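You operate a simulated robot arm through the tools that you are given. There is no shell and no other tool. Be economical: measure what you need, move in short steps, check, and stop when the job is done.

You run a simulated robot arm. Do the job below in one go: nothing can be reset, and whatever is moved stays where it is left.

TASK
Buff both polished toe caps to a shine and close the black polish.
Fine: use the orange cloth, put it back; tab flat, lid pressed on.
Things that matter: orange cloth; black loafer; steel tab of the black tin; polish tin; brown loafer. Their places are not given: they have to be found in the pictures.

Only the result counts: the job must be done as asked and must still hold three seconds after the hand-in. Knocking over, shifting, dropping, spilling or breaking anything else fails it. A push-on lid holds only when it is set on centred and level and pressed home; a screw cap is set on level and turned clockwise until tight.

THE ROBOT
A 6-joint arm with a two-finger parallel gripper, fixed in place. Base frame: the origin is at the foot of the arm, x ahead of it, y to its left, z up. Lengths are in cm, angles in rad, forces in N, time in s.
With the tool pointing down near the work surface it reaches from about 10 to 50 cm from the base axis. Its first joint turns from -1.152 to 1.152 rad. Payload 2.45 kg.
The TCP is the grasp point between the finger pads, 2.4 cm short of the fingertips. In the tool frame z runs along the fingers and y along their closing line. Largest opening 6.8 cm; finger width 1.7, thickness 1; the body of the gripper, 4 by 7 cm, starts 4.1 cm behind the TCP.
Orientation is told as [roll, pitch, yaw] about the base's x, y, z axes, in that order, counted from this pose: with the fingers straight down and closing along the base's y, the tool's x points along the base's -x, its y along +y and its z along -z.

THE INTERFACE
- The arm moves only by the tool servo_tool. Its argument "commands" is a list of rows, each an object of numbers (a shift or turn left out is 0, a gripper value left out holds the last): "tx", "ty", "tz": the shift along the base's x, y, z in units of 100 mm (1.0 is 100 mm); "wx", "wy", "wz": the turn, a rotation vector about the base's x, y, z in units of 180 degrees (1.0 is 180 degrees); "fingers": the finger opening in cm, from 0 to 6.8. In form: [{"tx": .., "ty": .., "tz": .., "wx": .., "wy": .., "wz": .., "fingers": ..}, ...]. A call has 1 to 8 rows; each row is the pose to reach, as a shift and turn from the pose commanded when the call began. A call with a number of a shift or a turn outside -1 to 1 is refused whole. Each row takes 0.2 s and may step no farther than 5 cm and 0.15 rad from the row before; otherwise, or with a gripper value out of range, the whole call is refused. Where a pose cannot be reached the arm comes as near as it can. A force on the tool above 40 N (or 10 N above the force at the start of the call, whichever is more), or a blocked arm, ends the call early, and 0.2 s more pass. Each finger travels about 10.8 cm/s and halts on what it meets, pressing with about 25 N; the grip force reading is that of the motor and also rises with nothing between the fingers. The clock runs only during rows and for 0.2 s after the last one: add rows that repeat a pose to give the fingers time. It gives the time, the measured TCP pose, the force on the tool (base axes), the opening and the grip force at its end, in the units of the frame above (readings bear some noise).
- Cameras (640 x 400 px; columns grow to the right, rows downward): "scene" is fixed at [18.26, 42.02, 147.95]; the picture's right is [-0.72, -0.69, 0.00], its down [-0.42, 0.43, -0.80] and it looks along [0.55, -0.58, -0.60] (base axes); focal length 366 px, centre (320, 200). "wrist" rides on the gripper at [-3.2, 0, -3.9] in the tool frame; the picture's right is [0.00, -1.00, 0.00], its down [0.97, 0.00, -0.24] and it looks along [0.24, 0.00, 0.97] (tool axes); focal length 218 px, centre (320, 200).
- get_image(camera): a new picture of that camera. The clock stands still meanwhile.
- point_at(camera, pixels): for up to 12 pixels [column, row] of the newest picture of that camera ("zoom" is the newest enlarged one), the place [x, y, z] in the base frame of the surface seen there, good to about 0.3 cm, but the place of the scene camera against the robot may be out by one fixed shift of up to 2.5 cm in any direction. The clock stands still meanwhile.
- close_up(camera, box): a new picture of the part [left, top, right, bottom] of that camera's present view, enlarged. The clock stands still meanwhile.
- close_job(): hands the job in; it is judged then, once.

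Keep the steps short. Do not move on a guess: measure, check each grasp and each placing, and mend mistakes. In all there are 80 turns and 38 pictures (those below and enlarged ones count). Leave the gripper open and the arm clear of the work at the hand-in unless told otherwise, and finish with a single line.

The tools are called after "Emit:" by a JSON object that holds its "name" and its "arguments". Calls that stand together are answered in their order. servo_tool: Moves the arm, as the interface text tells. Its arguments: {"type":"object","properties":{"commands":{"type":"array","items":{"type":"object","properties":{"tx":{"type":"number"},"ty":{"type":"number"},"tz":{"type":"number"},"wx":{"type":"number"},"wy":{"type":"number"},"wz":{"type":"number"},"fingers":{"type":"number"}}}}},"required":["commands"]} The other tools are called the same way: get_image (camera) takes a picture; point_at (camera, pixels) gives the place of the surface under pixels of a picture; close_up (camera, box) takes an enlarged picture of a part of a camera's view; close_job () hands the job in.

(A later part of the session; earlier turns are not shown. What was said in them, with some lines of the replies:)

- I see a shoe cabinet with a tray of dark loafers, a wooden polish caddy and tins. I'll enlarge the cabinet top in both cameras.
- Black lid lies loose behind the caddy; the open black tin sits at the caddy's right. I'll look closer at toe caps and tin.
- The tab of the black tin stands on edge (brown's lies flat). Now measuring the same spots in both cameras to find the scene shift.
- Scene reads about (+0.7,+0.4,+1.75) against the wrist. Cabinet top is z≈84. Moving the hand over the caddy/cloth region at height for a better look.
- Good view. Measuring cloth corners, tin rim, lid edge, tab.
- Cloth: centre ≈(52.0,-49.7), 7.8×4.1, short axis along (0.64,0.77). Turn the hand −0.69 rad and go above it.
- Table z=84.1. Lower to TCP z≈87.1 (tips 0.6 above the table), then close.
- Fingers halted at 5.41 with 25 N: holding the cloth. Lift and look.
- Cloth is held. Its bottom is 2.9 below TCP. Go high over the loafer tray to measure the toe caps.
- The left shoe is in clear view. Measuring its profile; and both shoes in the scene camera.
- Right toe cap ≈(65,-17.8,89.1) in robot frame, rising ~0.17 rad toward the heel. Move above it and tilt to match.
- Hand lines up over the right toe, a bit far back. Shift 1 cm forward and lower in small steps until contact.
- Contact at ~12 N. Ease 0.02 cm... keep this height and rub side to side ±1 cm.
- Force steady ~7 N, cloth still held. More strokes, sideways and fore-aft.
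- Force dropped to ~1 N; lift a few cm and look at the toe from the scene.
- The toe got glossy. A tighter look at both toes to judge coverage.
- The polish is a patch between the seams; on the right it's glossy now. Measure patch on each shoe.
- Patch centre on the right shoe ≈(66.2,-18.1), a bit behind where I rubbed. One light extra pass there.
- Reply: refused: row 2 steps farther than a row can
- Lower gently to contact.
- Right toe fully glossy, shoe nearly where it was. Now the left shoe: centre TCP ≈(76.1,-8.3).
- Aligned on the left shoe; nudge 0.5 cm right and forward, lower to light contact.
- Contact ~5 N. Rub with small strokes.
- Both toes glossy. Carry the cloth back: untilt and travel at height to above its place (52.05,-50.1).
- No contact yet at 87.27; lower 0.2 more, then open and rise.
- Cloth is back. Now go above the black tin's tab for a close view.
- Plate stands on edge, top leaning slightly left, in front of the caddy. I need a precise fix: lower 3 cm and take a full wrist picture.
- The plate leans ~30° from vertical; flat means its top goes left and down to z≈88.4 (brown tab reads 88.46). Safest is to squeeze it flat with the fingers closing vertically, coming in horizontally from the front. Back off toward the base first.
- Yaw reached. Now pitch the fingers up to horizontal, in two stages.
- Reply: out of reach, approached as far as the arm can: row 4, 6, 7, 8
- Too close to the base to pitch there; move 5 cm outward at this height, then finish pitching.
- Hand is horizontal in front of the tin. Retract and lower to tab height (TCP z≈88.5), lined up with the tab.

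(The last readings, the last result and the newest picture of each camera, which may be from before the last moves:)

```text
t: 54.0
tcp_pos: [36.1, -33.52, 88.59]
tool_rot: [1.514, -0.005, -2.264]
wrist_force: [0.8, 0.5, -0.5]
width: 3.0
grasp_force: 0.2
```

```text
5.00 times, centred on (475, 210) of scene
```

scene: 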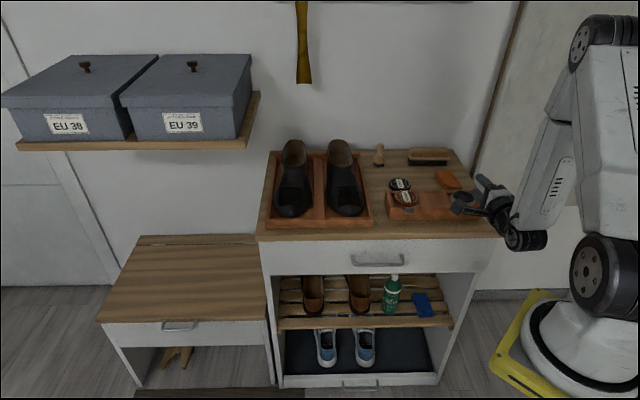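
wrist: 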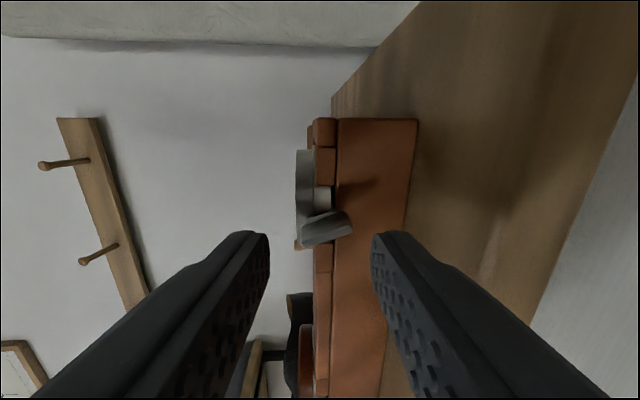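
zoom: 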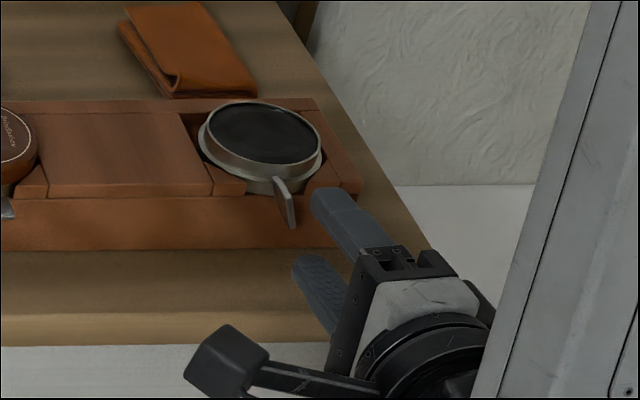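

From this end-on view the plate (300,238)–(352,222) leans only ~17° from vertical, so a vertical squeeze might jam. I'll roll the hand 50° about the tab axis, close (plate aligns to the pads), then roll back to flat.

Emit:
{"name": "servo_tool", "arguments": {"commands": [{"tx": -0.006, "ty": -0.008, "tz": -0.025, "wx": 0.0355, "wy": -0.0295}, {"tx": -0.006, "ty": -0.008, "tz": -0.025, "wx": 0.071, "wy": -0.059}, {"tx": -0.006, "ty": -0.008, "tz": -0.025, "wx": 0.1065, "wy": -0.0885}, {"tx": -0.006, "ty": -0.008, "tz": -0.025, "wx": 0.142, "wy": -0.118}, {"tx": -0.006, "ty": -0.008, "tz": -0.025, "wx": 0.1775, "wy": -0.1475}, {"tx": -0.006, "ty": -0.008, "tz": -0.025, "wx": 0.213, "wy": -0.177}, {"tx": -0.006, "ty": -0.008, "tz": -0.025, "wx": 0.213, "wy": -0.177}]}}

Emit:
{"name": "get_image", "arguments": {"camera": "wrist"}}

```text
t: 55.6
tcp_pos: [36.33, -33.41, 88.36]
tool_rot: [1.513, 0.869, -2.264]
wrist_force: [0.1, 0.6, -0.5]
width: 2.99
grasp_force: 0.1
```

```text
7 pictures are left
```

wrist: 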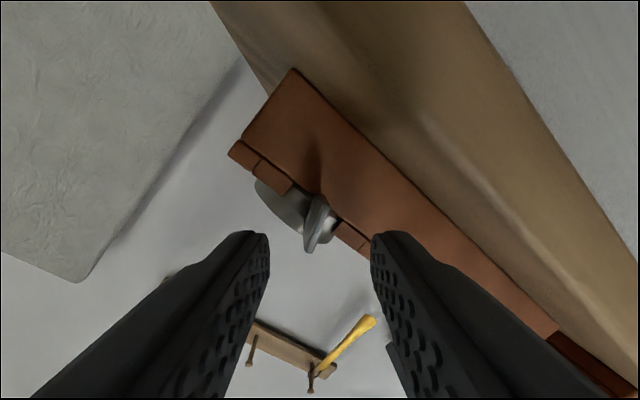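

The plate (310,250)–(322,198) is now nearly parallel to the pads. Advance 3 cm inward with small correction.

Emit:
{"name": "servo_tool", "arguments": {"commands": [{"tx": 0.07, "ty": -0.09}, {"tx": 0.14, "ty": -0.15}, {"tx": 0.2, "ty": -0.2}, {"tx": 0.2, "ty": -0.2}]}}

Emit:
{"name": "get_image", "arguments": {"camera": "wrist"}}

```text
t: 56.6
tcp_pos: [38.19, -35.55, 88.33]
tool_rot: [1.513, 0.867, -2.263]
wrist_force: [-0.2, 0.2, 0.3]
width: 2.99
grasp_force: 0.2
```

```text
6 pictures are left
```

wrist: 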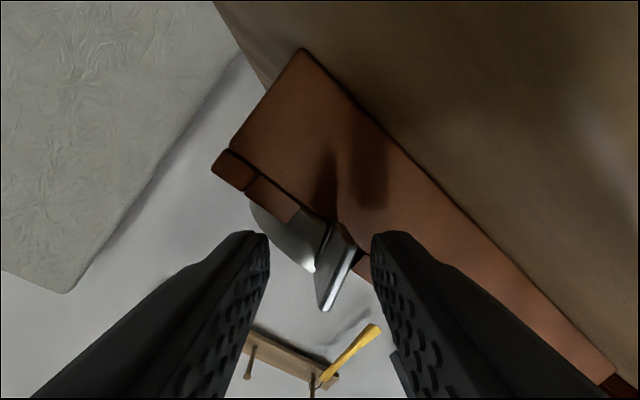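

Plate end centre is at col ≈338, 0.45 cm off toward the right finger. Correct, then close slowly.

Emit:
{"name": "servo_tool", "arguments": {"commands": [{"tx": 0.01, "ty": 0.013, "tz": -0.014}, {"tx": 0.021, "ty": 0.025, "tz": -0.028}, {"tx": 0.021, "ty": 0.025, "tz": -0.028}]}}

Emit:
{"name": "servo_tool", "arguments": {"commands": [{"fingers": 2.0}, {"fingers": 1.4}, {"fingers": 1.0}, {"fingers": 0.7}, {"fingers": 0.7}]}}

```text
t: 57.4
tcp_pos: [38.24, -35.31, 88.07]
tool_rot: [1.513, 0.868, -2.264]
wrist_force: [0.3, 0.8, -0.1]
width: 3.01
grasp_force: 0.1
```

```text
t: 58.6
tcp_pos: [38.33, -35.4, 87.97]
tool_rot: [1.514, 0.868, -2.264]
wrist_force: [-0.3, 0.3, -0.6]
width: 0.71
grasp_force: 0.0
```

Emit:
{"name": "servo_tool", "arguments": {"commands": [{"fingers": 0.5}, {"fingers": 0.35}, {"fingers": 0.2}, {"fingers": 0.1}, {"fingers": 0.1}]}}

```text
t: 59.8
tcp_pos: [38.18, -35.49, 87.92]
tool_rot: [1.516, 0.867, -2.264]
wrist_force: [-0.5, 0.9, 1.4]
width: 0.41
grasp_force: 25.2
```

Gripped the plate (0.41 cm, 25 N, no side load). Roll back to flat.

Emit:
{"name": "servo_tool", "arguments": {"commands": [{"wx": -0.03, "wy": 0.025}, {"wx": -0.06, "wy": 0.05}, {"wx": -0.09, "wy": 0.075}, {"wx": -0.12, "wy": 0.1}]}}

```text
t: 60.8
tcp_pos: [38.4, -35.49, 88.07]
tool_rot: [1.515, 0.373, -2.266]
wrist_force: [-5.4, -9.2, 7.6]
width: 0.33
grasp_force: 25.0
```

Side load is growing (tool pushed right and up): the axis is slightly off. Relax by shifting that way.

Emit:
{"name": "servo_tool", "arguments": {"commands": [{"tx": -0.006, "ty": -0.008, "tz": 0.006}, {"tx": -0.012, "ty": -0.016, "tz": 0.012}, {"tx": -0.012, "ty": -0.016, "tz": 0.012}]}}

```text
t: 61.6
tcp_pos: [38.28, -35.48, 88.13]
tool_rot: [1.513, 0.377, -2.263]
wrist_force: [6.6, -8.4, 2.2]
width: 0.35
grasp_force: 24.4
```

Emit:
{"name": "servo_tool", "arguments": {"commands": [{"tx": 0.004, "ty": -0.003, "tz": 0.003}, {"tx": 0.008, "ty": -0.006, "tz": 0.003}, {"tx": 0.008, "ty": -0.006, "tz": 0.003}]}}

```text
t: 62.4
tcp_pos: [38.19, -35.46, 88.22]
tool_rot: [1.512, 0.377, -2.266]
wrist_force: [-2.0, -0.9, 3.7]
width: 0.36
grasp_force: 24.7
```

Loads have relaxed. Continue the remaining roll (0.377 rad), with small proportional shift.

Emit:
{"name": "servo_tool", "arguments": {"commands": [{"tx": -0.003, "ty": -0.004, "tz": 0.004, "wx": -0.023, "wy": 0.019}, {"tx": -0.006, "ty": -0.008, "tz": 0.007, "wx": -0.046, "wy": 0.038}, {"tx": -0.006, "ty": -0.008, "tz": 0.007, "wx": -0.046, "wy": 0.038}]}}

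```text
t: 63.2
tcp_pos: [38.45, -35.7, 88.2]
tool_rot: [1.513, 0.187, -2.263]
wrist_force: [0.7, 2.0, 4.3]
width: 0.33
grasp_force: 25.0
```

Emit:
{"name": "servo_tool", "arguments": {"commands": [{"tz": 0.005, "wx": -0.023, "wy": 0.019}, {"tz": 0.01, "wx": -0.046, "wy": 0.038}, {"tz": 0.01, "wx": -0.046, "wy": 0.038}]}}

```text
t: 64.0
tcp_pos: [38.21, -35.64, 88.39]
tool_rot: [1.516, 0.0, -2.265]
wrist_force: [1.5, -1.7, 3.4]
width: 0.31
grasp_force: 25.0
```

Pads now level, light load. Open and back straight out.

Emit:
{"name": "servo_tool", "arguments": {"commands": [{"fingers": 0.8}, {"fingers": 1.6}, {"fingers": 2.0}, {"fingers": 2.0}]}}

Emit:
{"name": "servo_tool", "arguments": {"commands": [{"tx": -0.1, "ty": 0.083}, {"tx": -0.2, "ty": 0.166}, {"tx": -0.3, "ty": 0.25}, {"tx": -0.3, "ty": 0.25}]}}

Emit:
{"name": "get_image", "arguments": {"camera": "wrist"}}

```text
t: 65.0
tcp_pos: [38.2, -35.51, 88.21]
tool_rot: [1.515, 0.002, -2.263]
wrist_force: [0.5, 0.1, -0.7]
width: 2.0
grasp_force: 0.1
```

```text
t: 66.0
tcp_pos: [35.33, -33.07, 88.26]
tool_rot: [1.514, 0.002, -2.267]
wrist_force: [0.6, 0.8, 0.4]
width: 1.99
grasp_force: 0.1
```

```text
5 pictures are left
```

wrist: 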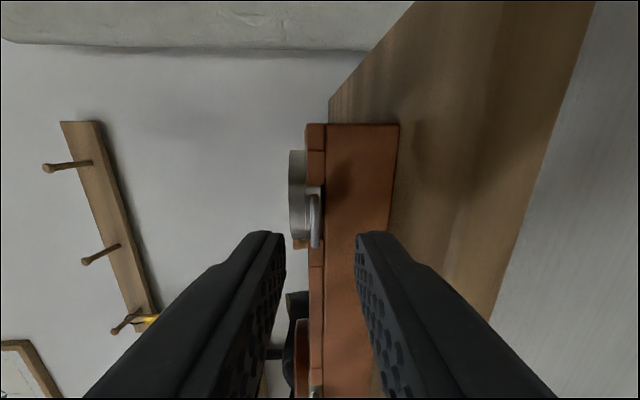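

The tab end is now flat and level (col ≈315, rows 195–248), tin undisturbed. Raise and bring the hand back upright.

Emit:
{"name": "servo_tool", "arguments": {"commands": [{"tz": 0.3}, {"tz": 0.7}, {"tx": 0.15, "ty": -0.05, "tz": 0.97}, {"tx": 0.28, "ty": -0.1, "tz": 1.0}]}}

Emit:
{"name": "servo_tool", "arguments": {"commands": [{"wx": 0.0285, "wy": 0.0343}, {"wx": 0.057, "wy": 0.0686}, {"wx": 0.0855, "wy": 0.1029}, {"wx": 0.114, "wy": 0.1372, "tz": 0.1}, {"wx": 0.1425, "wy": 0.1715, "tz": 0.2}, {"wx": 0.171, "wy": 0.2058, "tz": 0.3}, {"wx": 0.1995, "wy": 0.2401, "tz": 0.4}, {"wx": 0.228, "wy": 0.2744, "tz": 0.5}]}}

Emit:
{"name": "servo_tool", "arguments": {"commands": [{"wx": 0.0285, "wy": 0.0343}, {"wx": 0.057, "wy": 0.0686}, {"wx": 0.0805, "wy": 0.0968}, {"wx": 0.0805, "wy": 0.0968}]}}

```text
t: 67.0
tcp_pos: [37.97, -33.99, 98.3]
tool_rot: [1.514, 0.001, -2.262]
wrist_force: [0.9, -0.5, 0.3]
width: 1.98
grasp_force: 0.0
```

```text
t: 68.8
tcp_pos: [40.14, -34.1, 103.44]
tool_rot: [0.567, 0.135, -2.344]
wrist_force: [-0.9, 0.3, -1.1]
width: 2.01
grasp_force: 0.0
out of reach, approached as far as the arm can: row 7, 8
```

```text
t: 69.8
tcp_pos: [38.63, -33.64, 102.72]
tool_rot: [0.097, 0.048, -2.256]
wrist_force: [0.1, -0.2, -0.1]
width: 2.01
grasp_force: 0.0
```

Remaining tilt roll 0.097, pitch 0.048; remove it, and verify.

Emit:
{"name": "servo_tool", "arguments": {"commands": [{"wx": 0.0077, "wy": 0.0336}, {"wx": 0.0077, "wy": 0.0336}]}}

```text
t: 70.4
tcp_pos: [38.68, -33.67, 102.75]
tool_rot: [0.0, 0.0, -2.26]
wrist_force: [-0.8, 0.4, 0.1]
width: 2.01
grasp_force: 0.2
```

Level again. Yaw back by +1.57 while moving toward the lid, high up, and open.

Emit:
{"name": "servo_tool", "arguments": {"commands": [{"tx": 0.12, "wz": 0.0455, "fingers": 6.8}, {"tx": 0.24, "wz": 0.091}, {"tx": 0.36, "wz": 0.1365}, {"tx": 0.48, "wz": 0.182}, {"tx": 0.6, "wz": 0.2275}, {"tx": 0.72, "wz": 0.273}, {"tx": 0.84, "wz": 0.3185}, {"tx": 0.96, "wz": 0.364}]}}

Emit:
{"name": "servo_tool", "arguments": {"commands": [{"tx": 0.3, "ty": -0.12, "wz": 0.0455}, {"tx": 0.6, "ty": -0.25, "wz": 0.091}, {"tx": 0.9, "ty": -0.4, "wz": 0.1355}, {"tx": 0.98, "ty": -0.5, "wz": 0.1355}, {"tx": 0.98, "ty": -0.52, "wz": 0.1355, "tz": -0.2}, {"tx": 0.98, "ty": -0.52, "wz": 0.1355, "tz": -0.2}]}}

```text
t: 72.2
tcp_pos: [48.3, -33.67, 102.7]
tool_rot: [0.001, 0.001, -1.112]
wrist_force: [0.6, -0.4, -0.1]
width: 6.79
grasp_force: 0.0
```

```text
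t: 73.6
tcp_pos: [58.22, -38.72, 100.69]
tool_rot: [0.001, -0.001, -0.692]
wrist_force: [1.1, -0.5, -0.2]
width: 6.8
grasp_force: 0.1
```

Emit:
{"name": "servo_tool", "arguments": {"commands": [{"tx": 0.15, "ty": -0.03, "tz": -0.26}, {"tx": 0.31, "ty": -0.07, "tz": -0.52}, {"tx": 0.31, "ty": -0.07, "tz": -0.52}]}}

Emit:
{"name": "get_image", "arguments": {"camera": "wrist"}}

```text
t: 74.4
tcp_pos: [61.15, -39.53, 95.56]
tool_rot: [0.001, 0.0, -0.69]
wrist_force: [-0.6, -0.5, 0.2]
width: 6.81
grasp_force: 0.0
```

```text
4 pictures are left
```

wrist: 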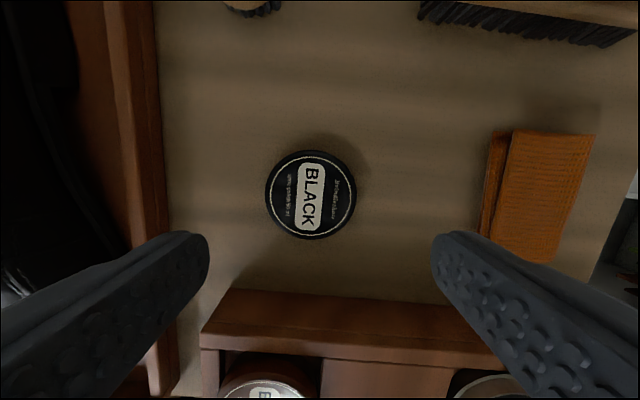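

Emit:
{"name": "point_at", "arguments": {"camera": "wrist", "pixels": [[311, 194], [270, 194], [352, 194], [311, 156], [311, 234], [260, 194], [362, 194], [268, 205]]}}

```text
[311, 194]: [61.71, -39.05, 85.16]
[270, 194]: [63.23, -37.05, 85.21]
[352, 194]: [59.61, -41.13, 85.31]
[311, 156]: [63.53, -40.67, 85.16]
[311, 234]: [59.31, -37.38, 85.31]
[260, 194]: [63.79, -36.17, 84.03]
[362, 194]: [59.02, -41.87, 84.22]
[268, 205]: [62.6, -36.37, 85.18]
```

Lid centre (61.44,-39.06), ~6.1 wide. Centre over it and descend to TCP z≈86.8.

Emit:
{"name": "servo_tool", "arguments": {"commands": [{"tx": 0.03, "ty": 0.045, "tz": -0.3}, {"tx": 0.03, "ty": 0.045, "tz": -0.6}, {"tx": 0.03, "ty": 0.045, "tz": -0.75}]}}

Emit:
{"name": "servo_tool", "arguments": {"commands": [{"tz": -0.07}, {"tz": -0.12}, {"tz": -0.125}, {"tz": -0.125}]}}

```text
t: 75.2
tcp_pos: [61.65, -39.04, 88.05]
tool_rot: [0.002, -0.001, -0.691]
wrist_force: [1.2, 0.3, -0.2]
width: 6.8
grasp_force: 0.1
```

```text
t: 76.2
tcp_pos: [61.6, -39.15, 86.92]
tool_rot: [0.002, 0.0, -0.69]
wrist_force: [0.7, -0.1, 0.1]
width: 6.8
grasp_force: 0.0
```

Emit:
{"name": "servo_tool", "arguments": {"commands": [{"tz": -0.015}, {"tz": -0.015}, {"tz": -0.015, "fingers": 6.4}, {"tz": -0.015, "fingers": 6.0}, {"tz": -0.015, "fingers": 5.5}, {"tz": -0.015, "fingers": 5.5}]}}

```text
t: 77.6
tcp_pos: [61.57, -39.06, 86.51]
tool_rot: [0.001, 0.0, -0.691]
wrist_force: [-0.1, -0.5, 0.7]
width: 6.28
grasp_force: 25.2
```

Lid gripped (6.28, 25 N). Lift and carry high to a spot in front of the tin where wrist can see the tin ahead of the lid.

Emit:
{"name": "servo_tool", "arguments": {"commands": [{"tz": 0.2}, {"tz": 0.6}, {"tz": 1.0}]}}

Emit:
{"name": "servo_tool", "arguments": {"commands": [{"tx": -0.2, "tz": 0.2}, {"tx": -0.6, "tz": 0.35}, {"tx": -1.0, "tz": 0.35}]}}

Emit:
{"name": "servo_tool", "arguments": {"commands": [{"tx": -0.4, "ty": 0.1}, {"tx": -0.8, "ty": 0.2}, {"tx": -1.0, "ty": 0.3}]}}

Emit:
{"name": "servo_tool", "arguments": {"commands": [{"tx": -0.3, "ty": 0.05}, {"tx": -0.34, "ty": 0.07}, {"tx": -0.34, "ty": 0.07}, {"tx": -0.34, "ty": 0.07}]}}

Emit:
{"name": "get_image", "arguments": {"camera": "wrist"}}

```text
t: 78.4
tcp_pos: [61.62, -39.01, 96.72]
tool_rot: [0.002, 0.001, -0.691]
wrist_force: [-0.2, -0.5, -0.2]
width: 6.3
grasp_force: 25.1
```

```text
t: 79.2
tcp_pos: [51.68, -39.0, 100.19]
tool_rot: [0.001, -0.002, -0.689]
wrist_force: [-0.6, -0.1, -0.1]
width: 6.27
grasp_force: 24.8
```

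```text
t: 80.0
tcp_pos: [41.46, -36.05, 99.91]
tool_rot: [0.002, -0.002, -0.69]
wrist_force: [-1.1, -0.8, 0.7]
width: 6.27
grasp_force: 25.3
```

```text
t: 81.0
tcp_pos: [38.21, -35.42, 100.1]
tool_rot: [0.002, 0.0, -0.691]
wrist_force: [-0.1, -1.1, -0.5]
width: 6.27
grasp_force: 25.1
```

```text
3 pictures are left
```

wrist: 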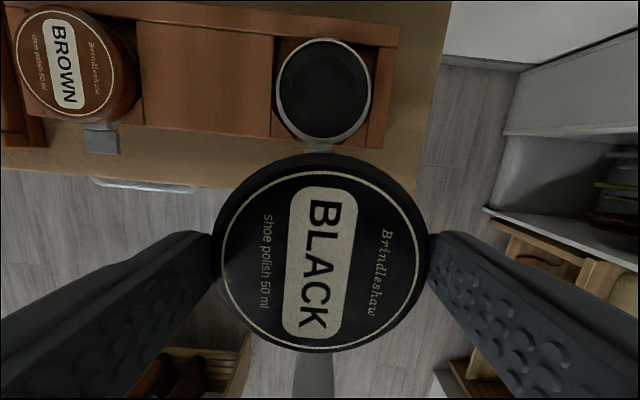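

Emit:
{"name": "point_at", "arguments": {"camera": "wrist", "pixels": [[279, 88], [369, 88], [324, 42], [321, 134], [290, 55], [358, 55], [219, 250], [424, 250], [320, 172], [320, 345], [320, 260]]}}

```text
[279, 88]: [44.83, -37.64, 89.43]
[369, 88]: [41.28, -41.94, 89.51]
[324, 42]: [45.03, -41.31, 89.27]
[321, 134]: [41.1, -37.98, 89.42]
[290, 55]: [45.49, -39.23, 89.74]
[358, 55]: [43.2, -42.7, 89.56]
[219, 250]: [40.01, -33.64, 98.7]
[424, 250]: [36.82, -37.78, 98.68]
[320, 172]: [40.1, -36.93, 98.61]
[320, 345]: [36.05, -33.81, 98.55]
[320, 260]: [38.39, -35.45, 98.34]
```

Tin rim centre ≈(43.07,-39.72), lid centre ≈0.1 forward of TCP. Move lid over the tin, TCP (43.17,-39.76), then down to just above the rim.

Emit:
{"name": "servo_tool", "arguments": {"commands": [{"tx": 0.25, "ty": -0.22}, {"tx": 0.496, "ty": -0.434}, {"tx": 0.496, "ty": -0.434, "tz": -0.3}, {"tx": 0.496, "ty": -0.434, "tz": -0.6}, {"tx": 0.496, "ty": -0.434, "tz": -0.72}, {"tx": 0.496, "ty": -0.434, "tz": -0.72}]}}

Emit:
{"name": "close_up", "arguments": {"camera": "scene", "box": [440, 170, 500, 230]}}

```text
t: 82.4
tcp_pos: [43.21, -39.63, 92.78]
tool_rot: [0.002, 0.001, -0.692]
wrist_force: [0.3, -0.7, 0.0]
width: 6.28
grasp_force: 24.7
```

```text
6.67 times, centred on (470, 200) of scene
```

zoom: 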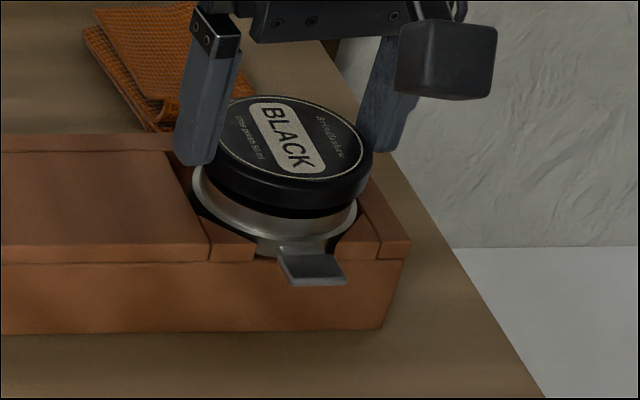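

Tab is flat in this view and the lid looks centred above the tin (perspective accounted). Lower in small steps, reading force.

Emit:
{"name": "servo_tool", "arguments": {"commands": [{"tz": -0.03}, {"tz": -0.06}, {"tz": -0.08}, {"tz": -0.08}]}}

```text
t: 83.4
tcp_pos: [43.18, -39.64, 92.08]
tool_rot: [0.001, -0.002, -0.69]
wrist_force: [-0.5, -0.5, 1.8]
width: 6.26
grasp_force: 25.1
```

Emit:
{"name": "servo_tool", "arguments": {"commands": [{"tz": -0.015}, {"tz": -0.03}, {"tz": -0.03}]}}

```text
t: 84.2
tcp_pos: [43.13, -39.7, 91.81]
tool_rot: [0.001, 0.0, -0.691]
wrist_force: [-1.0, -0.5, 0.9]
width: 6.26
grasp_force: 25.0
```

Emit:
{"name": "servo_tool", "arguments": {"commands": [{"tz": -0.015}, {"tz": -0.03}, {"tz": -0.03}]}}

```text
t: 85.0
tcp_pos: [43.13, -39.72, 91.48]
tool_rot: [0.002, 0.0, -0.692]
wrist_force: [-0.5, 0.0, -0.2]
width: 6.3
grasp_force: 24.8
```

No lateral force and below rim height: the lid is slipping over the rim. Continue.

Emit:
{"name": "servo_tool", "arguments": {"commands": [{"tz": -0.01}, {"tz": -0.02}, {"tz": -0.02}]}}

```text
t: 85.8
tcp_pos: [43.12, -39.71, 91.29]
tool_rot: [0.002, 0.0, -0.69]
wrist_force: [-0.4, -0.1, 0.4]
width: 6.26
grasp_force: 24.7
```

Emit:
{"name": "servo_tool", "arguments": {"commands": [{"tz": -0.01}, {"tz": -0.02}, {"tz": -0.02}]}}

```text
t: 86.6
tcp_pos: [43.17, -39.7, 91.29]
tool_rot: [0.001, -0.001, -0.691]
wrist_force: [-5.9, 8.1, 25.0]
width: 6.29
grasp_force: 25.2
```

25 N resistance: lid is on its seat. Release, rise, close the fingers, and press on the centre of the lid.

Emit:
{"name": "servo_tool", "arguments": {"commands": [{"tz": 0.01}, {"tz": 0.015, "fingers": 6.6}, {"tz": 0.015, "fingers": 6.8}, {"tz": 0.015, "fingers": 6.8}]}}

Emit:
{"name": "servo_tool", "arguments": {"commands": [{"tz": 0.15}, {"tz": 0.35}, {"tz": 0.35, "fingers": 3}, {"tz": 0.35, "fingers": 0}, {"tz": 0.35, "fingers": 0}]}}

Emit:
{"name": "close_up", "arguments": {"camera": "scene", "box": [440, 170, 500, 230]}}

```text
t: 87.6
tcp_pos: [43.13, -39.86, 91.19]
tool_rot: [0.002, 0.0, -0.692]
wrist_force: [0.3, -0.1, 0.2]
width: 6.82
grasp_force: 0.1
```

```text
t: 88.8
tcp_pos: [43.16, -39.63, 94.68]
tool_rot: [0.002, 0.0, -0.691]
wrist_force: [-0.1, 0.3, 1.3]
width: 0.0
grasp_force: 23.8
```

```text
6.67 times, centred on (470, 200) of scene
```

zoom: 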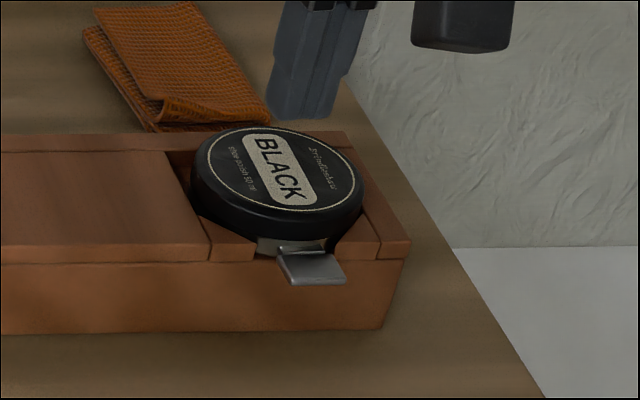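

Emit:
{"name": "point_at", "arguments": {"camera": "zoom", "pixels": [[280, 168], [215, 160], [340, 180], [255, 135], [300, 203]]}}

Emit:
{"name": "servo_tool", "arguments": {"commands": [{"tz": -0.1}, {"tz": -0.18}, {"tz": -0.215}, {"tz": -0.23}, {"tz": -0.24}]}}

```text
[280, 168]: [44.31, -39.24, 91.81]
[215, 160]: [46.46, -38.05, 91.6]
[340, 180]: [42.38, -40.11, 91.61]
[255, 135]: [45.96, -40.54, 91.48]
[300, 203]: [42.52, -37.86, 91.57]
```

```text
t: 90.0
tcp_pos: [43.16, -39.9, 92.37]
tool_rot: [0.0, -0.002, -0.69]
wrist_force: [0.1, 0.3, -0.2]
width: 0.02
grasp_force: 23.7
```

Lid is level and at the brown lid's height. Keep pressing down stepwise at the centre.

Emit:
{"name": "servo_tool", "arguments": {"commands": [{"tz": -0.01}, {"tz": -0.02}, {"tz": -0.03}, {"tz": -0.03}]}}

```text
t: 91.0
tcp_pos: [43.05, -39.84, 92.1]
tool_rot: [0.0, -0.002, -0.691]
wrist_force: [-1.9, 1.5, 7.3]
width: 0.01
grasp_force: 23.3
```

Emit:
{"name": "servo_tool", "arguments": {"commands": [{"tz": -0.01}, {"tz": -0.02}, {"tz": -0.03}, {"tz": -0.04}, {"tz": -0.04}]}}

```text
t: 91.8
tcp_pos: [43.12, -39.76, 92.19]
tool_rot: [0.0, -0.003, -0.69]
wrist_force: [-5.2, 5.6, 11.2]
width: 0.0
grasp_force: 23.6
stopped in row 4: the force on the tool passed its limit (the readings are from after the stop); the commanded pose is now the measured one
```

It took over 40 N without moving further — pressed home. One more firm press to confirm no remaining travel.

Emit:
{"name": "servo_tool", "arguments": {"commands": [{"tz": -0.01}, {"tz": -0.015}, {"tz": -0.02}, {"tz": -0.02}]}}

```text
t: 92.7
tcp_pos: [43.14, -39.83, 92.04]
tool_rot: [0.0, -0.004, -0.688]
wrist_force: [-4.4, 6.6, 11.3]
width: 0.0
grasp_force: 23.2
stopped in row 4: the force on the tool passed its limit (the readings are from after the stop); the commanded pose is now the measured one
```

Solid. Rise, move clear toward the base side, open the gripper, then take a last overall look.

Emit:
{"name": "servo_tool", "arguments": {"commands": [{"tz": 0.3}, {"tz": 0.7}, {"tz": 1.0, "fingers": 3}, {"tx": -0.3, "ty": 0.25, "tz": 1.0, "fingers": 6.8}, {"tx": -0.6, "ty": 0.5, "tz": 1.0}]}}

Emit:
{"name": "servo_tool", "arguments": {"commands": [{"tx": -0.2, "ty": 0.3, "tz": 0.2}, {"tx": -0.3, "ty": 0.6, "tz": 0.4}, {"tx": -0.3, "ty": 0.9, "tz": 0.6}, {"tx": -0.3, "ty": 0.9, "tz": 0.6}]}}

Emit:
{"name": "close_up", "arguments": {"camera": "scene", "box": [260, 130, 500, 250]}}

```text
t: 93.9
tcp_pos: [37.11, -34.84, 102.12]
tool_rot: [-0.001, -0.005, -0.691]
wrist_force: [-0.7, -0.6, -0.4]
width: 6.8
grasp_force: 0.1
```

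```text
t: 94.9
tcp_pos: [34.11, -25.58, 108.16]
tool_rot: [-0.001, -0.004, -0.692]
wrist_force: [0.0, 0.2, 0.2]
width: 6.8
grasp_force: 0.1
```

```text
2.67 times, centred on (380, 190) of scene
```

zoom: 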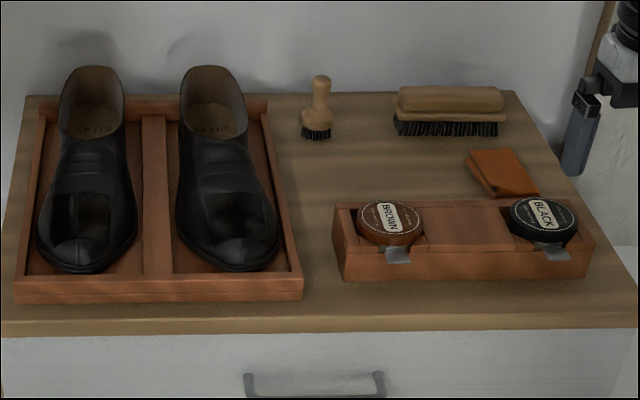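

Both toes are glossy, the cloth is back, the tab is flat and the lid is level on the tin. The gripper is open and clear, so I'm handing in.

Emit:
{"name": "close_job", "arguments": {}}

```text
The job is handed in.
```

Job handed in: both black toe caps are buffed glossy, the orange cloth is back in its place, the black tin's tab is flat and its lid is pressed on; the right loafer turned a few degrees in its tray during buffing and I left it there.
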